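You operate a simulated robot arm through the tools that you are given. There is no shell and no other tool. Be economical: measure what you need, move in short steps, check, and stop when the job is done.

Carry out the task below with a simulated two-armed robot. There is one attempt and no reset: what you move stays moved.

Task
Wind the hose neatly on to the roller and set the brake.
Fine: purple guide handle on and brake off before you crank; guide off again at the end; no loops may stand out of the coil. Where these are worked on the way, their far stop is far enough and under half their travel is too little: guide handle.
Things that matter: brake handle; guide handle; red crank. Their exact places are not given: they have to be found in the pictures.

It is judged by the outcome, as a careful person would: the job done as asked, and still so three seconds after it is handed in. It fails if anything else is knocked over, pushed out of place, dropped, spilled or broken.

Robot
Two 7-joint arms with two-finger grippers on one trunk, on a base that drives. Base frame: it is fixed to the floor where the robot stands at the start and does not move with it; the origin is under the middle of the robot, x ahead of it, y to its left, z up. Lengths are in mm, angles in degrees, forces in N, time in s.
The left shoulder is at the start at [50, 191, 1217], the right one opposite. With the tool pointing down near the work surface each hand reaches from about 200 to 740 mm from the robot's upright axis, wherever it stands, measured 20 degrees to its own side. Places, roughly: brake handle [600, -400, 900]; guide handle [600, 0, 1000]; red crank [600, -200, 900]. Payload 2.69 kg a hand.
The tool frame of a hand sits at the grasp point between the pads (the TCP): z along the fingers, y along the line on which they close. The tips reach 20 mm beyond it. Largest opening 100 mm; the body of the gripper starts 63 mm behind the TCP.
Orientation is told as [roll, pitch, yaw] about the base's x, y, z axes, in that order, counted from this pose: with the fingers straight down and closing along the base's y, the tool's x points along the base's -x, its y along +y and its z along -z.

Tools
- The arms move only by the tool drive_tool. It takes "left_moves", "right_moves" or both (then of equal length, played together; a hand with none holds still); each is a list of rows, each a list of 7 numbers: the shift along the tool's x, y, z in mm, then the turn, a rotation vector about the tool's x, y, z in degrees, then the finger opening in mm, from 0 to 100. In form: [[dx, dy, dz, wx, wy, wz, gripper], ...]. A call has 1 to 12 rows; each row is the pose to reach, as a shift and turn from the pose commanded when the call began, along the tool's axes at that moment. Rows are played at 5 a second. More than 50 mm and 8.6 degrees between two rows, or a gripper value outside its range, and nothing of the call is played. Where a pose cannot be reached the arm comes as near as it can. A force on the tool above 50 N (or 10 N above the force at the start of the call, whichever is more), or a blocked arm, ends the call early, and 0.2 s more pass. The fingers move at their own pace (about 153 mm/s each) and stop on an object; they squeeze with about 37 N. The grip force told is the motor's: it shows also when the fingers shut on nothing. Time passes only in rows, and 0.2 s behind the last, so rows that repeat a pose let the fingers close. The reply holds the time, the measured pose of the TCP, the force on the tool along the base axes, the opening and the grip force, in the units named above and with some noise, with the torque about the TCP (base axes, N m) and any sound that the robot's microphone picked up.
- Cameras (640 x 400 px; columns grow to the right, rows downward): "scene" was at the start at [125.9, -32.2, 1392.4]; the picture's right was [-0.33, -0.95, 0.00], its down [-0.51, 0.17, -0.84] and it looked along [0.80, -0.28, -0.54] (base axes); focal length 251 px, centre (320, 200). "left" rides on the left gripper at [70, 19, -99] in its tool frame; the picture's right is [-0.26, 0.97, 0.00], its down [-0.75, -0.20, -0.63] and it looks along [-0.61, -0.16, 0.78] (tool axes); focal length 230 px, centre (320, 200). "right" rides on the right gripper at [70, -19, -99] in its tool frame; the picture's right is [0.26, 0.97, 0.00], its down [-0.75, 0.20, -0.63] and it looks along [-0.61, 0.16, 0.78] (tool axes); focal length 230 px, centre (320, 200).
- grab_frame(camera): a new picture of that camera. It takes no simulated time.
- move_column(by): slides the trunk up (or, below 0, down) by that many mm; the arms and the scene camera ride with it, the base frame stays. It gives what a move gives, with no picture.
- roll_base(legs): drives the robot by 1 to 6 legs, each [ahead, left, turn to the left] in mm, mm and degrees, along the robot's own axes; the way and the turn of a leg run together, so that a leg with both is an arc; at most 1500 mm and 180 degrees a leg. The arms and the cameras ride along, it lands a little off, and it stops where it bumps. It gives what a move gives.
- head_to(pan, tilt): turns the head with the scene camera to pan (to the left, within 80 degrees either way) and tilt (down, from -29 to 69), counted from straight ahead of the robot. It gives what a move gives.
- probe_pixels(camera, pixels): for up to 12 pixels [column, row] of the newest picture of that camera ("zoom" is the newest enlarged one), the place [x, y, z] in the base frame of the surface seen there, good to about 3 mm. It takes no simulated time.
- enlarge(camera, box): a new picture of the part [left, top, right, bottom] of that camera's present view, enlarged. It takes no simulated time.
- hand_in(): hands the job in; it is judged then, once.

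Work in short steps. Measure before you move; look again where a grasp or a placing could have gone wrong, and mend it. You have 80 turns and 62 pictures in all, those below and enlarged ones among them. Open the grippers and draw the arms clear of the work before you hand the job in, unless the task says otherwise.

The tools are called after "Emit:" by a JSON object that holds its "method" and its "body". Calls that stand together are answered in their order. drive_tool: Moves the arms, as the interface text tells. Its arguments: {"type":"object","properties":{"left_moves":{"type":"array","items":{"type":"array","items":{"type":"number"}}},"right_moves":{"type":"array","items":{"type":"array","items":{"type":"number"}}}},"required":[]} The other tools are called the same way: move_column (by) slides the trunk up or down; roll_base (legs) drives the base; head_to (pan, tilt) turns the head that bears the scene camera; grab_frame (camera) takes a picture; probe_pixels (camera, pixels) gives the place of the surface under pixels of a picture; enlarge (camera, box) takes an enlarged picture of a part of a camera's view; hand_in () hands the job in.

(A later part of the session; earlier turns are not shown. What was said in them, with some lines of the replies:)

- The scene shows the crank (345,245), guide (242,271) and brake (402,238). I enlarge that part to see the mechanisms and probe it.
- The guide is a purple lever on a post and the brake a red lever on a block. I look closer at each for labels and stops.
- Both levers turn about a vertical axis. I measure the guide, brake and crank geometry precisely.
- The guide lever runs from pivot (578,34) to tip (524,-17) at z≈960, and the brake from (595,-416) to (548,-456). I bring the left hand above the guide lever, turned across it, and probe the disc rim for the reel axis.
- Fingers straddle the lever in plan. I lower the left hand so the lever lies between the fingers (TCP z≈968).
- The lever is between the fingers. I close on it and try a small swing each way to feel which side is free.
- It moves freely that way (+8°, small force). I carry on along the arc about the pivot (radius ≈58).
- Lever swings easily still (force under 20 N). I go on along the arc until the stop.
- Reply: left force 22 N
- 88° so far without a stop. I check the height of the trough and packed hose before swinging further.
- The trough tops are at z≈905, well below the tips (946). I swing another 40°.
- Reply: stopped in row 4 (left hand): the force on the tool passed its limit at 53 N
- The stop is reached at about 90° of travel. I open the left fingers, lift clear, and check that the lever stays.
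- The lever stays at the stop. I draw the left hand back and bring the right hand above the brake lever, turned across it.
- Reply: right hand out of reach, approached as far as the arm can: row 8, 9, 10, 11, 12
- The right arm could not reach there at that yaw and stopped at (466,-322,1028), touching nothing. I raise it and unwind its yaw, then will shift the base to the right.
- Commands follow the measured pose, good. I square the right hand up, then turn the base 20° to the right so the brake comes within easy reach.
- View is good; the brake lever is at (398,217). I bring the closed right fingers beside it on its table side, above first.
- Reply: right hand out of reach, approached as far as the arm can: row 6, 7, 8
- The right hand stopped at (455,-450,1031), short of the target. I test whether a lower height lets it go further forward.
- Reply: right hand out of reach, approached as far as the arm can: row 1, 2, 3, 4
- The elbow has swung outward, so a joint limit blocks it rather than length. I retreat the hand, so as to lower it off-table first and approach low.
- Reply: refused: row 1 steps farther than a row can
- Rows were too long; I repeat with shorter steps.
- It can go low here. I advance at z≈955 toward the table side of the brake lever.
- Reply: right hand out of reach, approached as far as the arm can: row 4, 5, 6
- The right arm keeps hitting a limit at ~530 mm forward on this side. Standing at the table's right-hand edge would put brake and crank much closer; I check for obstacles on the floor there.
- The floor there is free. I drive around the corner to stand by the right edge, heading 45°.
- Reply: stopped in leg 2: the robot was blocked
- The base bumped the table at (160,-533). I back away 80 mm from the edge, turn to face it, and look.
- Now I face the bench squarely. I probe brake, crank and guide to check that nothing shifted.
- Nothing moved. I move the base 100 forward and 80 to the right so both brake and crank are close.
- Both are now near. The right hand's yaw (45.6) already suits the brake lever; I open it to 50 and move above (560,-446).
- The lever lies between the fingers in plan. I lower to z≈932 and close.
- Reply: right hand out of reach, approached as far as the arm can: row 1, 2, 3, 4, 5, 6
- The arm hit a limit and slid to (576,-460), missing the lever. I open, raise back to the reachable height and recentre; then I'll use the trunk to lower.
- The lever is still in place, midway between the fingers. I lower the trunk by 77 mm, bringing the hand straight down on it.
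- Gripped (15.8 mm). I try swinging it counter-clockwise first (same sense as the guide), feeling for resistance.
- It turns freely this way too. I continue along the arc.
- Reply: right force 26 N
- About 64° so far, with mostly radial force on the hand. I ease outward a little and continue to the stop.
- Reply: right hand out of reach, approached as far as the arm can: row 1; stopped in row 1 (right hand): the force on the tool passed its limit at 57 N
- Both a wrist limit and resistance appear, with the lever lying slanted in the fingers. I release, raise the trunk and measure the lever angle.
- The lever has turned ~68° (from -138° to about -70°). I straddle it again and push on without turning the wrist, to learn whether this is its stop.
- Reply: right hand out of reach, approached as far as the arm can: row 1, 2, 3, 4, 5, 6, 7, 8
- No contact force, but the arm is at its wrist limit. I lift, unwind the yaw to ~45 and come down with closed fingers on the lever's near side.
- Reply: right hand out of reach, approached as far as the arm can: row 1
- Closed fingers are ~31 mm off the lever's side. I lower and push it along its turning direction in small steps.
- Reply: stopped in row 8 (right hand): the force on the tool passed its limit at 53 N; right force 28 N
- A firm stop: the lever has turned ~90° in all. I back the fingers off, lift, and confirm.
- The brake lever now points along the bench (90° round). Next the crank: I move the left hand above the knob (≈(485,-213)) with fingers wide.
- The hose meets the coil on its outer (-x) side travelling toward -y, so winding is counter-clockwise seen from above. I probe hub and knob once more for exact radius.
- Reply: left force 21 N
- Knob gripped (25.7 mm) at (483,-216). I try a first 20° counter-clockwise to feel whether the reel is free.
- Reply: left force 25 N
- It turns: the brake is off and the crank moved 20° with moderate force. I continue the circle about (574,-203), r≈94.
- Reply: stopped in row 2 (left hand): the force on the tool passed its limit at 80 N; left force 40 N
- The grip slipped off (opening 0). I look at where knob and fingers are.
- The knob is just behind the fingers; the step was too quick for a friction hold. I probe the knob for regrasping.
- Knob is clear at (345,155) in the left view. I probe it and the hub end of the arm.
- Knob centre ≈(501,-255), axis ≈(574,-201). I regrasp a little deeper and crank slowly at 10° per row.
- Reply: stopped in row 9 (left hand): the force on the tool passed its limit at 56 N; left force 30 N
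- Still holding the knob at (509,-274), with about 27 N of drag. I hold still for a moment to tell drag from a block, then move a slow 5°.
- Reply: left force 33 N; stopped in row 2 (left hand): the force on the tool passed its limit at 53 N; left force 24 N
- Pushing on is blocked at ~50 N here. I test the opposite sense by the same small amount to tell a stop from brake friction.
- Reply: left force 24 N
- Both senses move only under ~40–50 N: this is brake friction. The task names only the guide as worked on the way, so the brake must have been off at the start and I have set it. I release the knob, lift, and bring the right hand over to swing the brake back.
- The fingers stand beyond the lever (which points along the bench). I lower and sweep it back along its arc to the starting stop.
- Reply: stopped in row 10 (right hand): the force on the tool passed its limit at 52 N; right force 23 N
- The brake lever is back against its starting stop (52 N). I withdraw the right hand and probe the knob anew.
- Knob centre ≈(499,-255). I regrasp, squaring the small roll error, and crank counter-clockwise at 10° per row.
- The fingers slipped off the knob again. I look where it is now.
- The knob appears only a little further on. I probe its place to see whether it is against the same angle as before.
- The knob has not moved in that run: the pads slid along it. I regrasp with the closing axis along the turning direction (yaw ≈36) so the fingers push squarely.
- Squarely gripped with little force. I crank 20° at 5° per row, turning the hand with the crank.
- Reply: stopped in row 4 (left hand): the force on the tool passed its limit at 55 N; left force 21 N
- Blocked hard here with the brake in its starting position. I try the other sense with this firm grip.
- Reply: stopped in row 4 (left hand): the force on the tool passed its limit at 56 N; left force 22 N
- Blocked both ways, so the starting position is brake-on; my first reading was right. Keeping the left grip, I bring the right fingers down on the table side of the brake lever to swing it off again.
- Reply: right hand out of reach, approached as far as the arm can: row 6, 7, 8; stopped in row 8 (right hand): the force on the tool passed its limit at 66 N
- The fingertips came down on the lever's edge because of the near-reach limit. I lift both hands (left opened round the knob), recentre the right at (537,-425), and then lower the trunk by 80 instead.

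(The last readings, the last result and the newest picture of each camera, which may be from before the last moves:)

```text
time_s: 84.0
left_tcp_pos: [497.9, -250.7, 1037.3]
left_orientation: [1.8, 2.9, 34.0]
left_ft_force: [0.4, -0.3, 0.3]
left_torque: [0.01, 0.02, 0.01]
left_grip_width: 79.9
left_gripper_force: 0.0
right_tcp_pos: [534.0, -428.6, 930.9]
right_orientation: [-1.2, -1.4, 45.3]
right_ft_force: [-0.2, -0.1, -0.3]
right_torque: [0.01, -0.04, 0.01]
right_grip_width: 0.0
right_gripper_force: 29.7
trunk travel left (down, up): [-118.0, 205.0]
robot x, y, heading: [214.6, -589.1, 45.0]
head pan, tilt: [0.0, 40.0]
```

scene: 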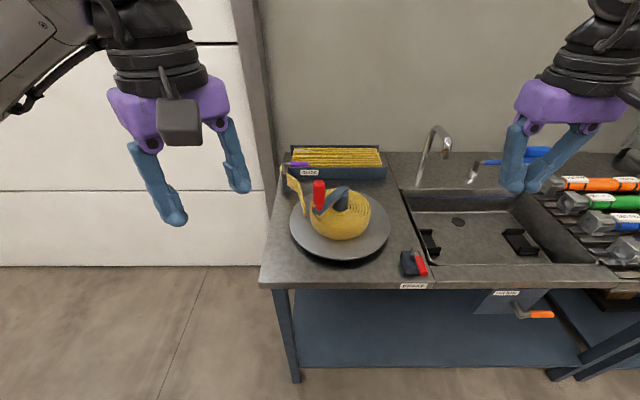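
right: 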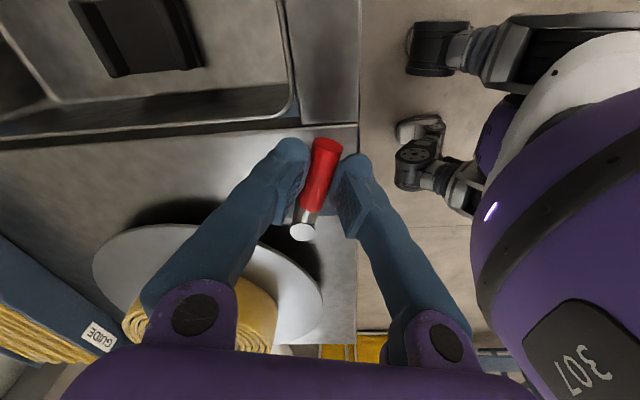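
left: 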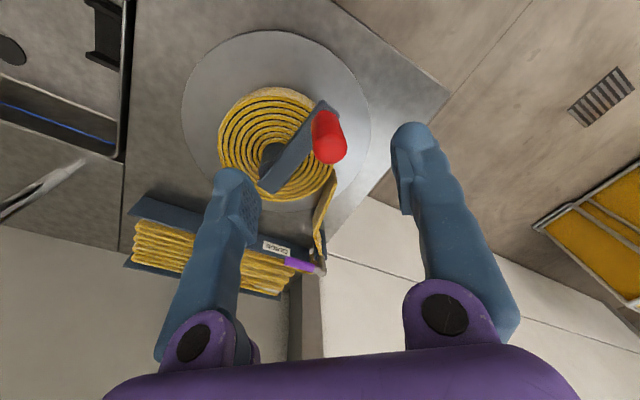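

Both hands are placed as wanted. I sweep the brake lever round its arc to the off stop.

Emit:
{"method": "drive_tool", "body": {"right_moves": [[-5.2, -6.8, 0, 0, 0, 0, 0], [-0.4, -19.7, 0, 0, 0, 0, 0], [1, -33.3, 0, 0, 0, 0, 0], [-1.4, -46.8, 0, 0, 0, 0, 0], [-7.1, -59.2, 0, 0, 0, 0, 0], [-15.7, -69.7, 0, 0, 0, 0, 0], [-26.9, -77.6, 0, 0, 0, 0, 0], [-33.5, -80.6, 0, 0, 0, 0, 0], [-38.4, -82.2, 0, 0, 0, 0, 0]]}}

Emit:
{"method": "enlarge", "body": {"camera": "right", "box": [220, 60, 420, 220]}}

```text
time_s: 86.0
left_tcp_pos: [495.9, -253.2, 1039.8]
left_orientation: [1.7, 2.6, 33.7]
left_ft_force: [-0.6, 0.5, 0.6]
left_torque: [0.01, 0.0, -0.01]
left_grip_width: 79.9
left_gripper_force: 0.0
right_tcp_pos: [613.8, -464.0, 933.8]
right_orientation: [-1.2, -1.0, 45.5]
right_ft_force: [-36.5, -21.9, 9.4]
right_torque: [-0.29, 0.22, 0.36]
right_grip_width: 5.8
right_gripper_force: 29.8
trunk travel left (down, up): [-118.0, 205.0]
robot x, y, heading: [216.3, -590.1, 45.3]
head pan, tilt: [0.0, 40.0]
```

```text
2.50 times, centred on (320, 140) of right
```

zoom: 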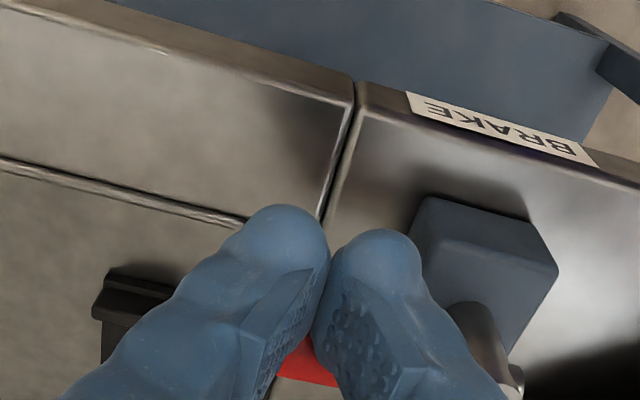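

The lever is at its off stop (42 N). I withdraw the right hand while the left closes on the knob and starts cranking slowly.

Emit:
{"method": "drive_tool", "body": {"right_moves": [[12, 0, 0, 0, 0, 0, 0], [12, 0, -45, 0, 0, 0, 0], [12, -10, -90, 0, 0, 0, 0], [30, -40, -115, 0, 0, 0, 0], [45, -70, -140, 0, 0, 0, 0], [60, -100, -165, 0, 0, 0, 0], [60, -110, -185, 0, 0, 0, 0], [60, -110, -185, 0, 0, 0, 0]], "left_moves": [[0, 0, 3, 0, 0, 0, 15], [0, 0, 5, 0, 0, 0, 15], [0, 0, 5, 0, 0, 0, 15], [-0.1, -4, 5, 0, 0, -2.5, 15], [-0.4, -8.1, 5, 0, 0, -5, 15], [-1.4, -16.1, 5, 0, 0, -10, 15], [-3.2, -24.1, 5, 0, 0, -15, 15], [-5.6, -31.8, 5, 0, 0, -20, 15]]}}

```text
time_s: 87.8
left_tcp_pos: [509.2, -264.0, 1031.8]
left_orientation: [3.9, 2.1, 53.1]
left_ft_force: [-18.2, 8.0, 6.1]
left_torque: [0.07, 0.65, 0.04]
left_grip_width: 25.9
left_gripper_force: 45.0
right_tcp_pos: [646.4, -579.9, 1119.6]
right_orientation: [-1.0, -1.4, 45.6]
right_ft_force: [0.2, 0.6, 0.1]
right_torque: [0.0, 0.0, 0.04]
right_grip_width: 0.0
right_gripper_force: 29.2
trunk travel left (down, up): [-118.0, 205.0]
robot x, y, heading: [214.0, -590.0, 45.4]
head pan, tilt: [0.0, 40.0]
stopped in row 8 (left hand): the force on the tool passed its limit at 55 N (the readings are from after the stop); the commanded pose is now the measured one
```

Again a stop at ~224°, now with the brake off: the crank's range ends here in this sense. So it winds clockwise; I crank that way at 10° per row with a fixed hand.

Emit:
{"method": "drive_tool", "body": {"left_moves": [[-2.8, 16.5, 0, 0, 0, 0, 15], [-9.4, 31, 0, 0, 0, 0, 15], [-18.3, 44.3, 0, 0, 0, 0, 15], [-29.5, 55.9, 0, 0, 0, 0, 15], [-42.5, 65.2, 0, 0, 0, 0, 15], [-57, 72.2, 0, 0, 0, 0, 15], [-72.3, 76.6, 0, 0, 0, 0, 15], [-88.3, 78.2, 0, 0, 0, 0, 15], [-104.3, 77.1, 0, 0, 0, 0, 15], [-119.9, 73.2, 0, 0, 0, 0, 15], [-134.4, 66.6, 0, 0, 0, 0, 15], [-147.7, 57.7, 0, 0, 0, 0, 15]]}}

Emit:
{"method": "enlarge", "body": {"camera": "scene", "box": [220, 100, 460, 300]}}

```text
time_s: 90.4
left_tcp_pos: [557.3, -112.9, 1028.9]
left_orientation: [3.6, 2.1, 52.9]
left_ft_force: [-0.3, -0.5, 0.0]
left_torque: [0.02, -0.02, -0.04]
left_grip_width: 14.9
left_gripper_force: 0.0
right_tcp_pos: [649.0, -580.1, 1118.9]
right_orientation: [-1.2, -1.3, 45.5]
right_ft_force: [-0.4, -0.3, -0.5]
right_torque: [0.02, -0.06, 0.02]
right_grip_width: 0.0
right_gripper_force: 29.2
trunk travel left (down, up): [-118.0, 205.0]
robot x, y, heading: [211.1, -590.1, 45.5]
head pan, tilt: [0.0, 40.0]
```

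```text
2.00 times, centred on (340, 200) of scene
```

zoom: 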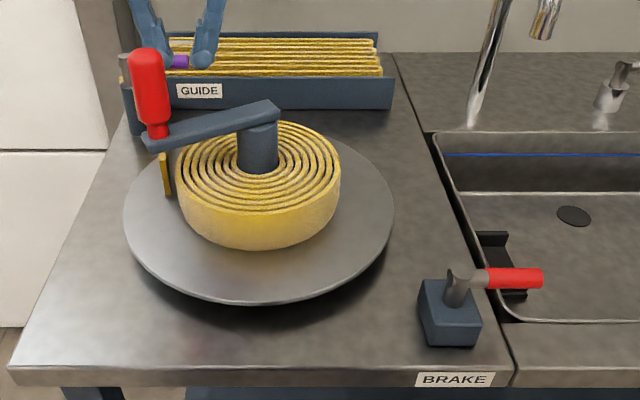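

It turned clockwise past its starting angle, then slipped off where the pads were side-on to the motion. I probe the knob to regrasp with the closing axis along the motion.

Emit:
{"method": "probe_pixels", "body": {"camera": "zoom", "pixels": [[150, 90], [148, 55], [157, 130], [265, 108], [165, 185], [165, 155], [210, 125]]}}

Emit:
{"method": "drive_tool", "body": {"left_moves": [[0, 0, -45, 0, 0, 0, 15], [0, 0, -90, 0, 0, 0, 80], [0, 0, -90, 0, 0, 0, 80]]}}

Emit:
{"method": "grab_frame", "body": {"camera": "left"}}

```text
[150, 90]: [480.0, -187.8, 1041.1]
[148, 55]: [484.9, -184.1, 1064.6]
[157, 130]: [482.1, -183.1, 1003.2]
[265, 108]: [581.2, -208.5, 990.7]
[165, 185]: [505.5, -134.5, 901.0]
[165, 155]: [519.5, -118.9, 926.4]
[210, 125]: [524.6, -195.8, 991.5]
```

```text
time_s: 91.2
left_tcp_pos: [562.7, -113.8, 1117.7]
left_orientation: [3.6, 2.2, 53.0]
left_ft_force: [-0.1, 0.3, 0.9]
left_torque: [-0.04, 0.0, 0.01]
left_grip_width: 79.8
left_gripper_force: 0.0
right_tcp_pos: [648.0, -578.2, 1118.4]
right_orientation: [-1.1, -1.3, 45.6]
right_ft_force: [-0.4, -0.6, -0.5]
right_torque: [0.0, 0.03, -0.04]
right_grip_width: 0.0
right_gripper_force: 29.4
trunk travel left (down, up): [-118.0, 205.0]
robot x, y, heading: [214.9, -589.6, 45.1]
head pan, tilt: [0.0, 40.0]
```

```text
8 pictures are left
```

left: 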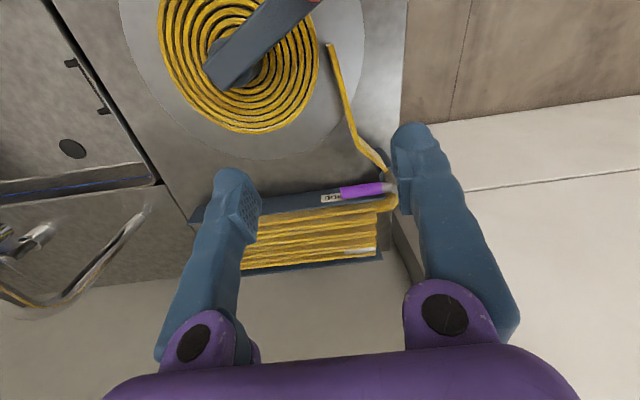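

Knob is at ≈(487,-177), 165°. I regrasp with yaw 110 so that turning the hand along gives a long sweep.

Emit:
{"method": "drive_tool", "body": {"left_moves": [[24, 6, 0, 0, 0, -8.2, 80], [48, 11, 0, 0, 0, -16.4, 80], [72, 17, 0, 0, 0, -24.6, 80], [96, 22.4, 0, 0, 0, -32.8, 80], [96, 22.4, 0, 0, 0, -41, 80], [96, 22.4, 0, 0, 0, -49, 80], [96, 22.4, 0, 0, 0, -57, 80], [96, 22.4, 45, 0, 0, -57, 80], [96, 22.4, 86, 0, 0, -57, 80], [96, 22.4, 86, 0, 0, -57, 15], [96, 22.4, 86, 0, 0, -57, 15], [96, 22.4, 86, 0, 0, -57, 15]]}}

```text
time_s: 93.8
left_tcp_pos: [480.8, -177.2, 1037.3]
left_orientation: [3.7, -1.8, 109.8]
left_ft_force: [20.4, -6.3, -5.5]
left_torque: [0.11, -0.5, 0.01]
left_grip_width: 26.0
left_gripper_force: 45.0
right_tcp_pos: [651.4, -580.1, 1118.5]
right_orientation: [-1.0, -1.2, 45.5]
right_ft_force: [0.3, 0.0, 0.4]
right_torque: [-0.01, -0.02, 0.0]
right_grip_width: 0.0
right_gripper_force: 29.5
trunk travel left (down, up): [-118.0, 205.0]
robot x, y, heading: [216.5, -592.9, 45.3]
head pan, tilt: [0.0, 40.0]
```

Gripped (26 mm). I crank clockwise 14° per row, turning the hand along.

Emit:
{"method": "drive_tool", "body": {"left_moves": [[-7.4, -12.5, 0, 0, 0, 4, 15], [-22.2, -29.5, 0, 0, 0, 12.5, 15], [-32.6, -49.5, 0, 0, 0, 21, 15], [-37.6, -71.5, 0, 0, 0, 29.5, 15], [-37.3, -94, 0, 0, 0, 38, 15], [-31.5, -115.8, 0, 0, 0, 46.5, 15], [-20.7, -135.6, 0, 0, 0, 55, 15], [-5.4, -152.2, 0, 0, 0, 63.5, 15], [13.5, -164.5, 0, 0, 0, 72, 15], [34.8, -171.8, 0, 0, 0, 80.5, 15], [57.2, -173.9, 0, 0, 0, 89, 15], [79.5, -170.4, 0, 0, 0, 97.5, 15]]}}

Emit:
{"method": "enlarge", "body": {"camera": "scene", "box": [220, 100, 460, 300]}}

```text
time_s: 96.4
left_tcp_pos: [653.2, -208.5, 1020.6]
left_orientation: [1.5, 4.0, 12.7]
left_ft_force: [-35.3, 3.8, -4.2]
left_torque: [0.33, -0.54, 0.17]
left_grip_width: 24.5
left_gripper_force: 38.4
left hand out of reach, approached as far as the arm can: row 9, 10, 11, 12
right_tcp_pos: [646.2, -579.3, 1119.7]
right_orientation: [-1.2, -1.3, 45.6]
right_ft_force: [-0.5, -1.4, 0.2]
right_torque: [0.02, 0.06, 0.01]
right_grip_width: 0.1
right_gripper_force: 29.4
trunk travel left (down, up): [-118.0, 205.0]
robot x, y, heading: [214.9, -595.1, 45.5]
head pan, tilt: [0.0, 40.0]
```

```text
2.00 times, centred on (340, 200) of scene
```

zoom: 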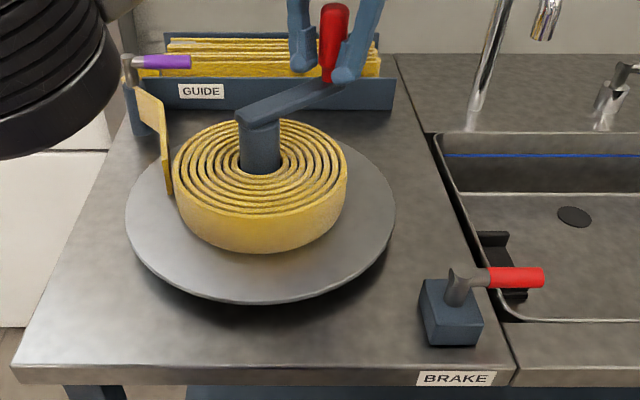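

It winds: the coil has grown and the packed hose dwindled; the knob is now at the rear right, at the edge of reach. I continue clockwise back toward the near side.

Emit:
{"method": "drive_tool", "body": {"left_moves": [[-5.8, -18.7, -3, 0, 0, 8, 15], [4.7, -34.8, -8, 0, 0, 16.5, 15], [18.2, -48.6, -10, 0, 0, 25, 15], [34.4, -59.3, -10, 0, 0, 33.5, 15], [52.5, -66.3, -10, 0, 0, 42, 15], [71.5, -69.4, -10, 0, 0, 50.5, 15], [90.8, -68.5, -10, 0, 0, 59, 15], [109.6, -63.6, -10, 0, 0, 67, 15], [126.8, -54.9, -10, 0, 0, 71, 15]]}}

Emit:
{"method": "enlarge", "body": {"camera": "scene", "box": [220, 100, 460, 300]}}

```text
time_s: 98.4
left_tcp_pos: [436.3, -400.7, 1023.4]
left_orientation: [-3.1, 2.5, -58.1]
left_ft_force: [-0.1, 0.2, 0.1]
left_torque: [0.02, -0.01, 0.01]
left_grip_width: 15.2
left_gripper_force: 0.1
left hand out of reach, approached as far as the arm can: row 1, 2, 3, 4, 5, 6, 7, 8, 9
right_tcp_pos: [649.4, -579.3, 1118.8]
right_orientation: [-1.0, -1.4, 45.6]
right_ft_force: [-0.2, 0.7, 0.1]
right_torque: [-0.01, 0.01, 0.02]
right_grip_width: 0.1
right_gripper_force: 29.6
trunk travel left (down, up): [-118.0, 205.0]
robot x, y, heading: [212.4, -591.0, 45.4]
head pan, tilt: [0.0, 40.0]
```

```text
2.00 times, centred on (340, 200) of scene
```

zoom: 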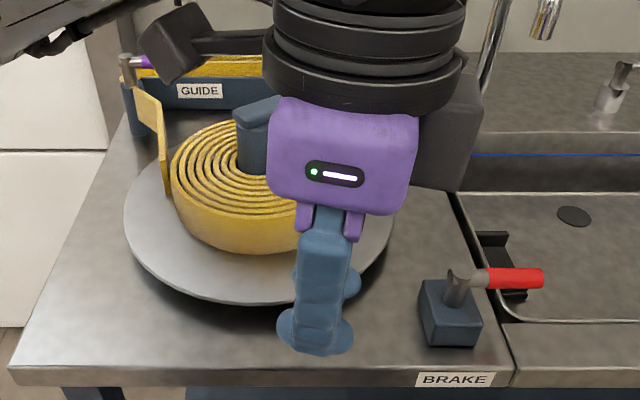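

The left wrist reached its turning limit and slid off outward to (436,-401). I lift it, unwind its yaw, and check the knob and trough.

Emit:
{"method": "drive_tool", "body": {"left_moves": [[0, 0, -30, 0, 0, -8.5, 80], [0, 5, -60, 0, 0, -17, 80], [0, 10, -90, 0, 0, -25.5, 80], [0, 20, -105, 0, 0, -34, 80], [0, 30, -105, 0, 0, -42.5, 80], [0, 42, -105, 0, 0, -51, 80], [0, 54, -105, 0, 0, -59.5, 80], [0, 66, -105, 0, 0, -68, 80], [0, 78, -105, 0, 0, -76.5, 80], [0, 90, -105, 0, 0, -85, 80], [0, 102, -105, 0, 0, -93.5, 80], [0, 117, -105, 0, 0, -102, 80]]}}

Emit:
{"method": "enlarge", "body": {"camera": "scene", "box": [220, 60, 460, 260]}}

```text
time_s: 101.0
left_tcp_pos: [549.4, -340.4, 1115.4]
left_orientation: [3.1, 2.6, 43.7]
left_ft_force: [0.4, 0.8, -1.0]
left_torque: [-0.01, 0.0, 0.0]
left_grip_width: 80.2
left_gripper_force: 0.1
right_tcp_pos: [650.3, -579.3, 1119.0]
right_orientation: [-1.1, -1.2, 45.6]
right_ft_force: [-1.1, -0.2, -0.4]
right_torque: [0.05, -0.01, 0.01]
right_grip_width: 0.0
right_gripper_force: 29.3
trunk travel left (down, up): [-118.0, 205.0]
robot x, y, heading: [215.6, -591.7, 45.2]
head pan, tilt: [0.0, 40.0]
```

```text
2.00 times, centred on (340, 160) of scene
```

zoom: 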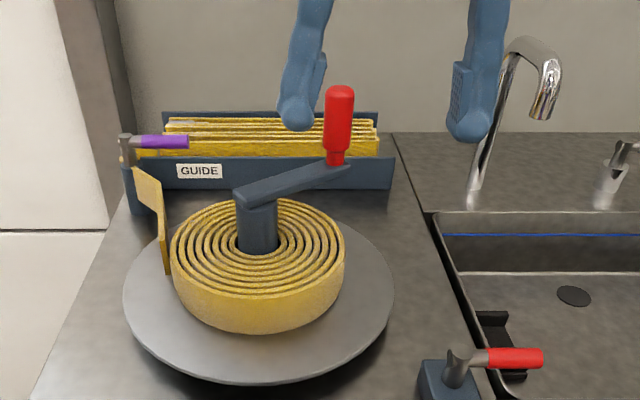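

About half the hose remains in the trough. I probe the knob for the next grasp.

Emit:
{"method": "probe_pixels", "body": {"camera": "zoom", "pixels": [[338, 95], [338, 125], [336, 155], [337, 162], [245, 193]]}}

```text
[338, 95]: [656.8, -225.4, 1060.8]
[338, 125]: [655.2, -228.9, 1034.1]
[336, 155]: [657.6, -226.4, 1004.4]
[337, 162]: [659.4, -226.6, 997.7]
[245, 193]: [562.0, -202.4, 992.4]
```

Knob centre ≈(663,-219) (348°). I regrasp with yaw ≈104.

Emit:
{"method": "drive_tool", "body": {"left_moves": [[-24, 1, 0, 0, 0, -8.5, 80], [-48, 3, 0, 0, 0, -17, 80], [-72, 4, 0, 0, 0, -25.5, 80], [-96, 5, 0, 0, 0, -34, 80], [-120, 6, 0, 0, 0, -42.5, 80], [-144, 8, 0, 0, 0, -51, 80], [-166.3, 9, 0, 0, 0, -59.5, 80], [-166.3, 9, 40, 0, 0, -59.5, 80], [-166.3, 9, 81, 0, 0, -59.5, 80], [-166.3, 9, 81, 0, 0, -59.5, 15], [-166.3, 9, 81, 0, 0, -59.5, 15], [-166.3, 9, 81, 0, 0, -59.5, 15]]}}

```text
time_s: 103.6
left_tcp_pos: [656.2, -215.0, 1026.8]
left_orientation: [4.1, -1.5, 103.0]
left_ft_force: [3.3, 0.6, 0.1]
left_torque: [0.0, 0.25, 0.02]
left_grip_width: 22.2
left_gripper_force: 5.5
left hand out of reach, approached as far as the arm can: row 6, 7, 8
right_tcp_pos: [648.7, -579.3, 1119.2]
right_orientation: [-1.1, -1.2, 45.6]
right_ft_force: [-1.1, -0.2, 0.0]
right_torque: [0.01, -0.02, -0.04]
right_grip_width: 0.0
right_gripper_force: 29.8
trunk travel left (down, up): [-118.0, 205.0]
robot x, y, heading: [214.4, -591.4, 45.4]
head pan, tilt: [0.0, 40.0]
```

Held, slightly off-centre. I crank clockwise slowly at first without turning the hand, then turning along.

Emit:
{"method": "drive_tool", "body": {"left_moves": [[13.7, -2, 0, 0, 0, 0, 10], [23, 4.4, 0, 0, 0, 0, 10], [32.5, 12.9, 0, 0, 0, 0, 10], [41.7, 24.1, 0, 0, 0, 0, 10], [49.7, 38, 0, 0, 0, 0, 10], [55.6, 54.6, 0, 0, 0, 0, 10], [58.3, 73.7, 0, 0, 0, 8.5, 10], [56.6, 94.4, 0, 0, 0, 17, 10], [49.7, 115.7, 0, 0, 0, 25.5, 10], [37.8, 134.7, 0, 0, 0, 34, 10], [21.7, 150.3, 0, 0, 0, 42.5, 10], [2.3, 161.5, 0, 0, 0, 51, 10]]}}

Emit:
{"method": "enlarge", "body": {"camera": "scene", "box": [220, 60, 460, 260]}}

```text
time_s: 104.7
left_tcp_pos: [638.1, -254.3, 1028.0]
left_orientation: [4.0, -1.9, 104.0]
left_ft_force: [0.1, 2.9, 0.6]
left_torque: [-0.34, -0.01, 0.05]
left_grip_width: 10.2
left_gripper_force: 0.1
right_tcp_pos: [648.6, -576.9, 1120.4]
right_orientation: [-1.0, -1.3, 45.7]
right_ft_force: [0.0, -0.1, 0.1]
right_torque: [0.04, 0.03, 0.02]
right_grip_width: 0.3
right_gripper_force: 29.3
trunk travel left (down, up): [-118.0, 205.0]
robot x, y, heading: [216.3, -590.1, 45.4]
head pan, tilt: [0.0, 40.0]
stopped in row 5 (left hand): the force on the tool passed its limit at 54 N (the readings are from after the stop); the commanded pose is now the measured one
```

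```text
2.00 times, centred on (340, 160) of scene
```

zoom: 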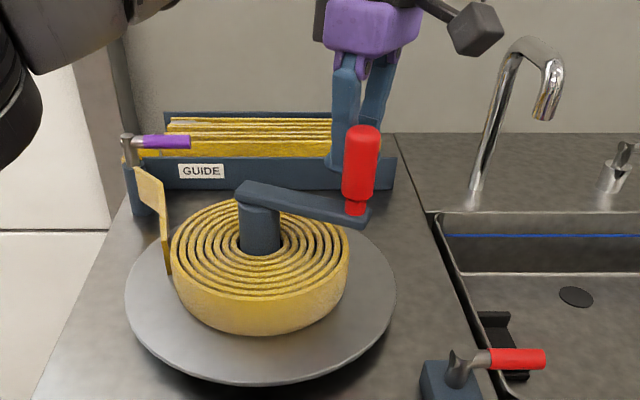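

The closed fingers now stand behind the knob and were pushing it along. Pushing the peg round from behind needs no wrist turning, so I follow the circle this way at 12° per row.

Emit:
{"method": "drive_tool", "body": {"left_moves": [[10.5, 4.2, -3, 0, 0, 0, 0], [18.2, 21.3, -3, 0, 0, 0, 0], [22.1, 39.7, -3, 0, 0, 0, 0], [22.1, 58.6, -3, 0, 0, 0, 0], [18.2, 77, -3, 0, 0, 0, 0], [10.5, 94.1, -3, 0, 0, 0, 0], [-0.5, 109.4, -3, 0, 0, 0, 0], [-14.6, 122, -3, 0, 0, 0, 0], [-30.8, 131.3, -3, 0, 0, 0, 0], [-48.6, 137.2, -3, 0, 0, 0, 0], [-67.4, 139.1, -3, 0, 0, 0, 0], [-86.1, 137.1, -3, 0, 0, 0, 0]]}}

Emit:
{"method": "enlarge", "body": {"camera": "scene", "box": [220, 60, 460, 260]}}

```text
time_s: 107.3
left_tcp_pos: [484.2, -204.1, 1045.5]
left_orientation: [4.0, -1.9, 103.7]
left_ft_force: [0.2, -0.5, 0.1]
left_torque: [0.01, 0.06, 0.01]
left_grip_width: 0.0
left_gripper_force: 29.8
right_tcp_pos: [649.3, -577.6, 1119.7]
right_orientation: [-1.1, -1.1, 45.7]
right_ft_force: [-0.1, 0.7, -0.3]
right_torque: [0.01, 0.01, 0.05]
right_grip_width: 0.0
right_gripper_force: 29.2
trunk travel left (down, up): [-118.0, 205.0]
robot x, y, heading: [213.8, -591.1, 45.5]
head pan, tilt: [0.0, 40.0]
```

```text
2.00 times, centred on (340, 160) of scene
```

zoom: 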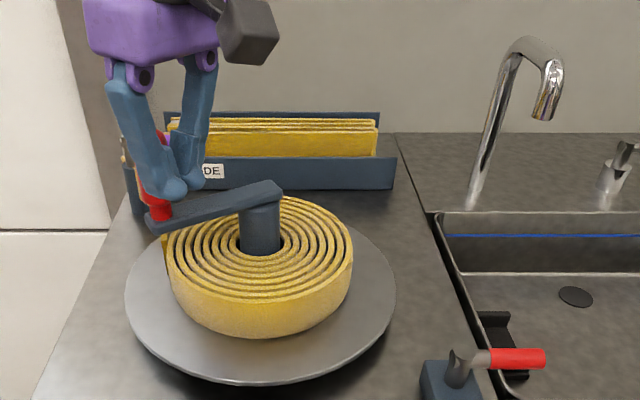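

A full turn has gone by and about a third of the hose is left. I continue pushing the knob round, 16° per row.

Emit:
{"method": "drive_tool", "body": {"left_moves": [[-24.1, -8.4, 4, 0, 0, 0, 0], [-44.4, -23.1, 8, 0, 0, 0, 0], [-59.9, -42.7, 8, 0, 0, 0, 0], [-69.5, -65.8, 8, 0, 0, 0, 0], [-72.1, -90.8, 8, 0, 0, 0, 0], [-68, -115.5, 8, 0, 0, 0, 0], [-57.1, -138.1, 8, 0, 0, 0, 0], [-40.4, -156.7, 8, 0, 0, 0, 0], [-16.7, -164.7, 8, 0, 0, 0, 0], [5.6, -171.2, 8, 0, 0, 0, 0], [29, -171.3, 8, 0, 0, 0, 0], [51.6, -165, 8, 0, 0, 0, 0]]}}

Emit:
{"method": "enlarge", "body": {"camera": "scene", "box": [220, 60, 460, 260]}}

```text
time_s: 108.4
left_tcp_pos: [547.7, -135.0, 1034.8]
left_orientation: [4.1, -1.0, 101.3]
left_ft_force: [1.8, -18.4, 5.1]
left_torque: [0.63, -0.12, -0.54]
left_grip_width: 0.0
left_gripper_force: 29.5
right_tcp_pos: [648.4, -580.5, 1119.8]
right_orientation: [-1.0, -1.3, 45.5]
right_ft_force: [0.5, -0.6, -0.2]
right_torque: [-0.05, -0.02, 0.01]
right_grip_width: 0.0
right_gripper_force: 29.6
trunk travel left (down, up): [-118.0, 205.0]
robot x, y, heading: [210.3, -596.0, 45.3]
head pan, tilt: [0.0, 40.0]
stopped in row 5 (left hand): the force on the tool passed its limit at 56 N (the readings are from after the stop); the commanded pose is now the measured one
```

```text
2.00 times, centred on (340, 160) of scene
```

zoom: 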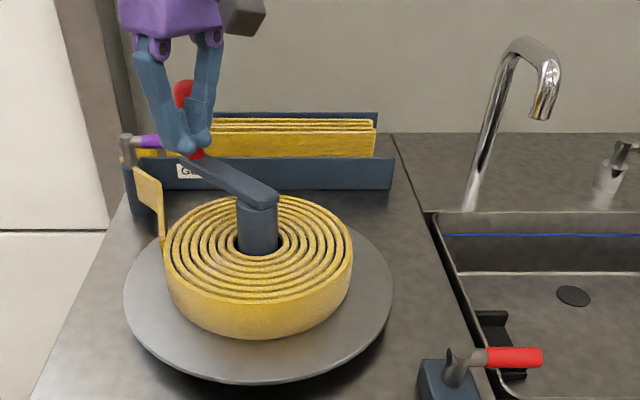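

The finger slid inside the knob. I raise the trunk 80 mm (clearing the knob and giving the left arm more reach), come down again behind the knob, and push on at a slightly larger radius.

Emit:
{"method": "move_column", "body": {"by": 80}}

Emit:
{"method": "drive_tool", "body": {"left_moves": [[4.4, 29.1, 0, 0, 0, 0, 0], [4.9, 55.5, 20, 0, 0, 0, 0], [4.9, 55.5, 60, 0, 0, 0, 0], [-6, 43.3, 80, 0, 0, 0, 0], [-16.7, 24.8, 80, 0, 0, 0, 0], [-23, 4.5, 80, 0, 0, 0, 0], [-24.5, -16.7, 80, 0, 0, 0, 0], [-21.3, -37.8, 80, 0, 0, 0, 0], [-13.4, -57.6, 80, 0, 0, 0, 0], [-1.2, -75, 80, 0, 0, 0, 0], [14.6, -89.3, 80, 0, 0, 0, 0], [33.1, -99.7, 80, 0, 0, 0, 0]]}}

```text
time_s: 109.6
left_tcp_pos: [545.9, -128.8, 1112.8]
left_orientation: [4.3, -1.3, 102.2]
left_ft_force: [-0.3, 0.0, -0.6]
left_torque: [-0.01, 0.07, 0.02]
left_grip_width: 0.3
left_gripper_force: 29.8
right_tcp_pos: [649.5, -579.6, 1199.7]
right_orientation: [-1.2, -1.2, 45.6]
right_ft_force: [0.7, 0.2, 0.7]
right_torque: [0.02, 0.01, 0.02]
right_grip_width: 0.1
right_gripper_force: 29.8
trunk travel left (down, up): [-198.0, 125.0]
robot x, y, heading: [216.3, -590.4, 45.6]
head pan, tilt: [0.0, 40.0]
```

```text
time_s: 112.2
left_tcp_pos: [646.6, -141.8, 1025.3]
left_orientation: [4.2, -1.3, 102.0]
left_ft_force: [-0.4, -0.7, 0.6]
left_torque: [0.05, 0.0, 0.01]
left_grip_width: 0.0
left_gripper_force: 29.4
right_tcp_pos: [650.2, -580.5, 1199.5]
right_orientation: [-1.1, -1.2, 45.5]
right_ft_force: [0.5, -0.3, -0.1]
right_torque: [0.0, 0.03, 0.02]
right_grip_width: 0.1
right_gripper_force: 29.8
trunk travel left (down, up): [-198.0, 125.0]
robot x, y, heading: [216.9, -593.8, 45.4]
head pan, tilt: [0.0, 40.0]
```

No resistance; the hand is at θ≈37°. I continue round the far and near side until the end of travel, and look.

Emit:
{"method": "drive_tool", "body": {"left_moves": [[22.1, -3.7, -6, 0, 0, 0, 0], [40.9, -5.6, -8, 0, 0, 0, 0], [59.4, -2.7, -8, 0, 0, 0, 0], [77.4, 2.2, -8, 0, 0, 0, 0], [93.7, 11.6, -8, 0, 0, 0, 0], [107.7, 24.1, -8, 0, 0, 0, 0], [118.8, 39.4, -8, 0, 0, 0, 0], [126.4, 56.5, -8, 0, 0, 0, 0], [130.3, 74.9, -8, 0, 0, 0, 0], [130.3, 93.8, -8, 0, 0, 0, 0], [126.4, 112.1, -8, 0, 0, 0, 0], [118.8, 129.3, -8, 0, 0, 0, 0]]}}

Emit:
{"method": "enlarge", "body": {"camera": "scene", "box": [220, 110, 460, 310]}}

```text
time_s: 114.0
left_tcp_pos: [618.1, -259.1, 1034.8]
left_orientation: [4.4, -2.5, 103.5]
left_ft_force: [-8.1, 19.9, -2.5]
left_torque: [-0.56, -0.27, -0.51]
left_grip_width: 0.0
left_gripper_force: 29.1
right_tcp_pos: [647.1, -577.3, 1200.0]
right_orientation: [-1.0, -1.3, 45.8]
right_ft_force: [0.0, 0.0, 0.2]
right_torque: [0.06, -0.01, -0.03]
right_grip_width: 0.0
right_gripper_force: 29.5
trunk travel left (down, up): [-198.0, 125.0]
robot x, y, heading: [215.9, -593.8, 45.5]
head pan, tilt: [0.0, 40.0]
stopped in row 9 (left hand): the force on the tool passed its limit at 56 N (the readings are from after the stop); the commanded pose is now the measured one
```

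```text
2.00 times, centred on (340, 210) of scene
```

zoom: 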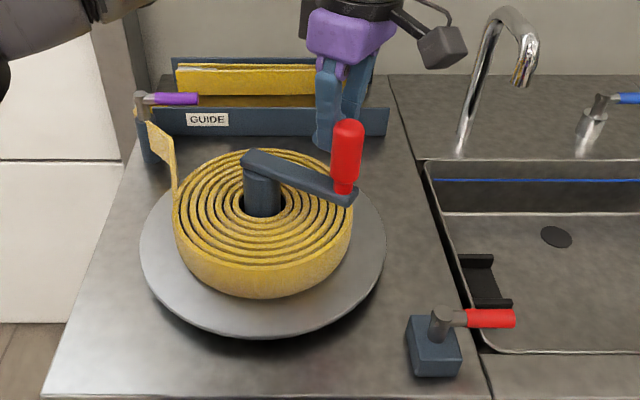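

The finger slid inside again, with the knob now near 303° and only about one fold left in the trough. I step round behind the knob once more and push the last part at a slightly larger radius.

Emit:
{"method": "drive_tool", "body": {"left_moves": [[-21.8, -12.3, 0, 0, 0, 0, 0], [-25.7, -39, 0, 0, 0, 0, 0], [-8.3, -47.1, 0, 0, 0, 0, 0], [6.5, -33.8, 0, 0, 0, 0, 0], [18, -17.1, 0, 0, 0, 0, 0], [25.7, 1.6, 0, 0, 0, 0, 0], [29.5, 21.6, 0, 0, 0, 0, 0], [28.9, 41.9, 0, 0, 0, 0, 0], [24.2, 61.5, 0, 0, 0, 0, 0], [15.5, 79.9, 0, 0, 0, 0, 0], [3.1, 95.9, 0, 0, 0, 0, 0], [-12.3, 109.1, 0, 0, 0, 0, 0]]}}

Emit:
{"method": "drive_tool", "body": {"left_moves": [[-17.8, 9.7, 0, 0, 0, 0, 0], [-37.2, 15.4, 0, 0, 0, 0, 0], [-57.4, 17.1, 0, 0, 0, 0, 0], [-77.6, 14.4, 0, 0, 0, 0, 0]]}}

Emit:
{"method": "enlarge", "body": {"camera": "scene", "box": [220, 110, 460, 310]}}

```text
time_s: 116.6
left_tcp_pos: [509.0, -275.0, 1045.5]
left_orientation: [4.3, -2.0, 103.0]
left_ft_force: [-0.4, 0.4, 0.1]
left_torque: [-0.01, 0.01, 0.01]
left_grip_width: 0.2
left_gripper_force: 29.7
right_tcp_pos: [647.6, -577.0, 1199.9]
right_orientation: [-1.1, -1.2, 45.7]
right_ft_force: [0.2, -0.1, 0.1]
right_torque: [0.01, 0.03, 0.02]
right_grip_width: 0.5
right_gripper_force: 29.2
trunk travel left (down, up): [-198.0, 125.0]
robot x, y, heading: [215.4, -594.8, 45.7]
head pan, tilt: [0.0, 40.0]
```

```text
time_s: 117.2
left_tcp_pos: [496.0, -264.9, 1048.1]
left_orientation: [3.6, -0.3, 101.7]
left_ft_force: [11.1, -17.3, 1.5]
left_torque: [-0.17, -0.14, -0.1]
left_grip_width: 6.0
left_gripper_force: 30.0
right_tcp_pos: [648.1, -578.7, 1198.2]
right_orientation: [-1.1, -1.2, 45.5]
right_ft_force: [-1.0, 0.2, 0.9]
right_torque: [-0.07, -0.02, 0.02]
right_grip_width: 0.0
right_gripper_force: 29.0
trunk travel left (down, up): [-198.0, 125.0]
robot x, y, heading: [213.6, -591.4, 45.5]
head pan, tilt: [0.0, 40.0]
stopped in row 2 (left hand): the force on the tool passed its limit at 59 N (the readings are from after the stop); the commanded pose is now the measured one
```

```text
2.00 times, centred on (340, 210) of scene
5 turns are left
```

zoom: 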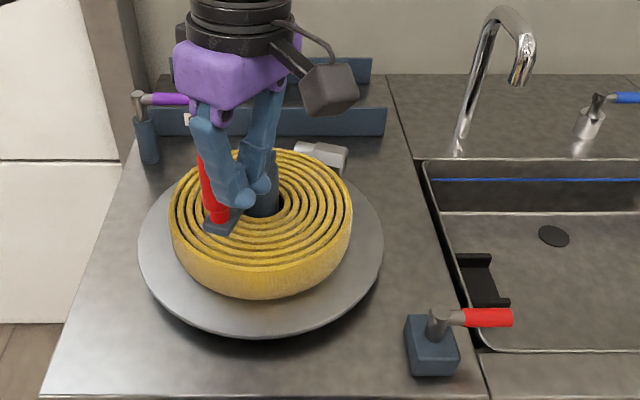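

The hose is fully wound: trough empty, coupling lying on the coil, and the crank at its end stop. I lift the left hand away and, with the right hand, repeat the proven sweep that sets the brake, then withdraw.

Emit:
{"method": "drive_tool", "body": {"left_moves": [[6, 0, -10, 0, 0, 0, 0], [6, 0, -50, 0, 0, 0, 0], [6, 0, -90, 0, 0, 0, 0], [6, 0, -120, 0, 0, 0, 0], [6, 0, -120, 0, 0, 0, 0], [6, 0, -120, 0, 0, 0, 0], [6, 0, -120, 0, 0, 0, 0]], "right_moves": [[-28, 26, 10, 0, 0, 0, 0], [-56, 52, 30, 0, 0, 0, 0], [-84, 78, 60, 0, 0, 0, 0], [-110, 101.5, 90, 0, 0, 0, 0], [-110, 101.5, 135, 0, 0, 0, 0], [-110, 101.5, 180, 0, 0, 0, 0], [-110, 101.5, 189, 0, 0, 0, 0]]}}

Emit:
{"method": "drive_tool", "body": {"right_moves": [[0, 0, 40, 0, 0, 0, 0], [0, 0, 80, 0, 0, 0, 0], [11.7, 4.5, 80, 0, 0, 0, 0], [25.2, 1.8, 80, 0, 0, 0, 0], [38.9, 2.7, 80, 0, 0, 0, 0], [51.9, 7, 80, 0, 0, 0, 0], [63.2, 14.6, 80, 0, 0, 0, 0], [72.2, 24.9, 80, 0, 0, 0, 0], [78.3, 37.1, 80, 0, 0, 0, 0], [80.5, 45, 80, 0, 0, 0, 0]]}}

Emit:
{"method": "drive_tool", "body": {"right_moves": [[1, -12, 0, 0, 0, 0, 0], [1, -14, -40, 0, 0, 0, 0], [1, -20, -80, 0, 0, 0, 0], [1, -50, -110, 0, 0, 0, 0], [20, -80, -140, 0, 0, 0, 0], [40, -110, -170, 0, 0, 0, 0], [60, -120, -200, 0, 0, 0, 0]]}}

```text
time_s: 118.8
left_tcp_pos: [504.3, -266.7, 1168.0]
left_orientation: [3.9, -0.7, 101.9]
left_ft_force: [-0.1, 0.1, 0.2]
left_torque: [0.01, 0.01, 0.0]
left_grip_width: 0.0
left_gripper_force: 29.6
right_tcp_pos: [659.2, -430.1, 1011.3]
right_orientation: [-1.2, -1.3, 45.6]
right_ft_force: [-0.5, 0.1, -0.2]
right_torque: [0.0, -0.03, 0.02]
right_grip_width: 0.0
right_gripper_force: 29.2
trunk travel left (down, up): [-198.0, 125.0]
robot x, y, heading: [212.1, -595.1, 45.4]
head pan, tilt: [0.0, 40.0]
```

```text
time_s: 121.0
left_tcp_pos: [510.0, -269.5, 1167.2]
left_orientation: [4.2, -1.1, 101.9]
left_ft_force: [0.4, -0.1, 0.4]
left_torque: [0.0, 0.0, -0.05]
left_grip_width: 0.2
left_gripper_force: 29.3
right_tcp_pos: [580.7, -457.6, 928.8]
right_orientation: [-1.4, -1.6, 45.1]
right_ft_force: [43.2, -18.8, 12.0]
right_torque: [-0.02, -0.26, -0.38]
right_grip_width: 0.0
right_gripper_force: 29.6
trunk travel left (down, up): [-198.0, 125.0]
robot x, y, heading: [213.5, -589.8, 45.3]
head pan, tilt: [0.0, 40.0]
```

```text
time_s: 122.5
left_tcp_pos: [503.0, -266.1, 1168.6]
left_orientation: [3.9, -0.8, 102.0]
left_ft_force: [-0.8, 0.6, 0.1]
left_torque: [0.0, -0.03, 0.02]
left_grip_width: 0.1
left_gripper_force: 30.1
right_tcp_pos: [610.3, -578.9, 1132.3]
right_orientation: [-1.1, -1.2, 45.6]
right_ft_force: [-0.2, 0.4, -0.4]
right_torque: [-0.01, -0.02, 0.02]
right_grip_width: 0.0
right_gripper_force: 29.5
trunk travel left (down, up): [-198.0, 125.0]
robot x, y, heading: [214.8, -590.0, 45.0]
head pan, tilt: [0.0, 40.0]
4 turns are left
```

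The brake met its stop again (47 N). Now the guide: I raise the trunk to its first height and drive back round the corner to the starting place, where the left hand reached the guide well.

Emit:
{"method": "move_column", "body": {"by": 77}}

Emit:
{"method": "roll_base", "body": {"legs": [[-110, 0, 0], [0, 0, -45], [-237, 318, 0], [100, 350, 0]]}}

```text
time_s: 123.7
left_tcp_pos: [505.0, -266.2, 1244.9]
left_orientation: [3.9, -0.9, 102.0]
left_ft_force: [0.3, 0.1, -0.4]
left_torque: [-0.01, 0.02, -0.01]
left_grip_width: 0.0
left_gripper_force: 29.4
right_tcp_pos: [612.6, -578.0, 1207.3]
right_orientation: [-1.2, -1.3, 45.6]
right_ft_force: [0.0, 0.1, 0.4]
right_torque: [-0.01, 0.0, 0.0]
right_grip_width: 0.1
right_gripper_force: 29.2
trunk travel left (down, up): [-275.0, 48.0]
robot x, y, heading: [219.2, -591.7, 45.6]
head pan, tilt: [0.0, 40.0]
```

```text
time_s: 133.2
left_tcp_pos: [413.6, 39.9, 1244.0]
left_orientation: [3.9, -0.8, 58.2]
left_ft_force: [0.1, -0.9, 0.4]
left_torque: [-0.03, 0.03, 0.03]
left_grip_width: 0.0
left_gripper_force: 29.5
right_tcp_pos: [275.7, -260.2, 1207.8]
right_orientation: [-1.1, -1.3, 2.0]
right_ft_force: [-0.1, -0.6, -0.6]
right_torque: [-0.03, -0.02, 0.02]
right_grip_width: 0.1
right_gripper_force: 29.4
trunk travel left (down, up): [-275.0, 48.0]
robot x, y, heading: [-19.2, 7.4, 1.5]
head pan, tilt: [0.0, 40.0]
3 turns are left
```

Back at the starting place (slightly short). I close the last 17 mm with the base, bring the left hand above the far side of the guide lever, and sweep it back clockwise to its off stop.

Emit:
{"method": "roll_base", "body": {"legs": [[17, -7, 0]]}}

Emit:
{"method": "drive_tool", "body": {"left_moves": [[-14, -27, 32, 0, 0, 0, 0], [-28, -54, 64, 0, 0, 0, 0], [-41, -82, 96, 0, 0, 0, 0], [-55, -109, 127, 0, 0, 0, 0], [-69, -136, 159, 0, 0, 0, 0], [-83, -163, 191, 0, 0, 0, 0], [-96.4, -190.7, 223, 0, 0, 0, 0], [-96.4, -190.7, 223, 0, 0, 0, 0]]}}

Emit:
{"method": "drive_tool", "body": {"left_moves": [[0.6, -3, 43.9, 0, 0, 0, 0], [9, -3, 43.8, 0, 0, 0, 0], [17.3, -2.7, 43.7, 0, 0, 0, 0], [30.2, -2.5, 43.5, 0, 0, 0, 0], [42.7, 0.9, 43.6, 0, 0, 0, 0], [53.8, 7.6, 43.8, 0, 0, 0, 0], [62.9, 16.8, 44.4, 0, 0, 0, 0], [69.2, 28.1, 45, 0, 0, 0, 0], [72.1, 38.9, 45.7, 0, 0, 0, 0], [72.8, 45.9, 46.2, 0, 0, 0, 0], [72.4, 52.7, 46.6, 0, 0, 0, 0]]}}

```text
time_s: 134.0
left_tcp_pos: [430.0, 32.3, 1245.7]
left_orientation: [3.8, -0.8, 58.3]
left_ft_force: [0.8, 0.6, 0.5]
left_torque: [0.02, -0.02, 0.0]
left_grip_width: 0.0
left_gripper_force: 29.2
right_tcp_pos: [290.7, -266.9, 1208.1]
right_orientation: [-1.1, -1.4, 1.9]
right_ft_force: [0.3, -0.8, 0.5]
right_torque: [-0.03, 0.02, 0.0]
right_grip_width: 0.0
right_gripper_force: 29.4
trunk travel left (down, up): [-275.0, 48.0]
robot x, y, heading: [-3.9, -1.5, 1.7]
head pan, tilt: [0.0, 40.0]
```

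```text
time_s: 135.8
left_tcp_pos: [631.0, 23.2, 1012.8]
left_orientation: [3.8, -0.7, 58.3]
left_ft_force: [-0.3, 0.6, 0.2]
left_torque: [-0.05, 0.0, 0.0]
left_grip_width: 0.0
left_gripper_force: 29.2
right_tcp_pos: [291.1, -264.6, 1208.4]
right_orientation: [-1.3, -1.4, 1.9]
right_ft_force: [0.4, 0.0, 0.7]
right_torque: [-0.03, 0.04, -0.04]
right_grip_width: 0.0
right_gripper_force: 29.3
trunk travel left (down, up): [-275.0, 48.0]
robot x, y, heading: [-0.7, -2.1, 1.8]
head pan, tilt: [0.0, 40.0]
```

```text
time_s: 138.0
left_tcp_pos: [559.8, -14.2, 968.7]
left_orientation: [2.2, -0.8, 58.2]
left_ft_force: [19.8, -13.6, -5.0]
left_torque: [-0.21, -0.25, -0.19]
left_grip_width: 0.0
left_gripper_force: 29.4
right_tcp_pos: [292.9, -268.5, 1208.8]
right_orientation: [-1.0, -1.4, 1.8]
right_ft_force: [-0.3, -0.3, 0.3]
right_torque: [0.01, -0.02, 0.02]
right_grip_width: 0.0
right_gripper_force: 29.4
trunk travel left (down, up): [-275.0, 48.0]
robot x, y, heading: [-4.6, -2.3, 1.4]
head pan, tilt: [0.0, 40.0]
stopped in row 11 (left hand): the force on the tool passed its limit at 56 N (the readings are from after the stop); the commanded pose is now the measured one
2 turns are left
```

The guide lever met its off stop (56 N at (560,-14)). I back the fingers off, lift clear, draw the left hand back and open both grippers.

Emit:
{"method": "drive_tool", "body": {"left_moves": [[3, -10, 0, 0, 0, 0, 0], [3, -12, -45, 0, 0, 0, 0], [3, -12, -90, 0, 0, 0, 0], [3, -12, -135, 0, 0, 0, 0], [3, -12, -180, 0, 0, 0, 0], [20, 15, -210, 0, 0, 0, 40], [40, 50, -230, 0, 0, 0, 100], [60, 90, -240, 0, 0, 0, 100]], "right_moves": [[0, 0, 0, 0, 0, 0, 0], [0, 0, 0, 0, 0, 0, 0], [0, 0, 0, 0, 0, 0, 20], [0, 0, 0, 0, 0, 0, 60], [0, 0, 0, 0, 0, 0, 100], [0, 0, 0, 0, 0, 0, 100], [0, 0, 0, 0, 0, 0, 100], [0, 0, 0, 0, 0, 0, 100]]}}

```text
time_s: 139.8
left_tcp_pos: [456.9, -25.5, 1212.9]
left_orientation: [2.7, -1.0, 58.4]
left_ft_force: [0.0, 0.0, 0.4]
left_torque: [0.02, 0.0, 0.01]
left_grip_width: 100.1
left_gripper_force: 0.1
right_tcp_pos: [291.1, -266.9, 1209.2]
right_orientation: [-1.1, -1.4, 1.8]
right_ft_force: [0.3, 0.4, -0.8]
right_torque: [0.0, 0.0, 0.0]
right_grip_width: 100.0
right_gripper_force: 0.1
trunk travel left (down, up): [-275.0, 48.0]
robot x, y, heading: [-9.1, 0.9, 1.6]
head pan, tilt: [0.0, 40.0]
1 turns are left
```

The hose is wound, the brake set, the guide off and both arms clear; I hand the job in.

Emit:
{"method": "hand_in", "body": {}}

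```text
The job is handed in.
```

The hose is fully wound on the roller, and the brake and guide handles were pushed back to their starting stops. I had no pictures left to check those last two, so I went by the force at each stop.

One lapse: while working out which brake position was which, I pushed on the crank with the brake still on. It was blocked and did not turn.
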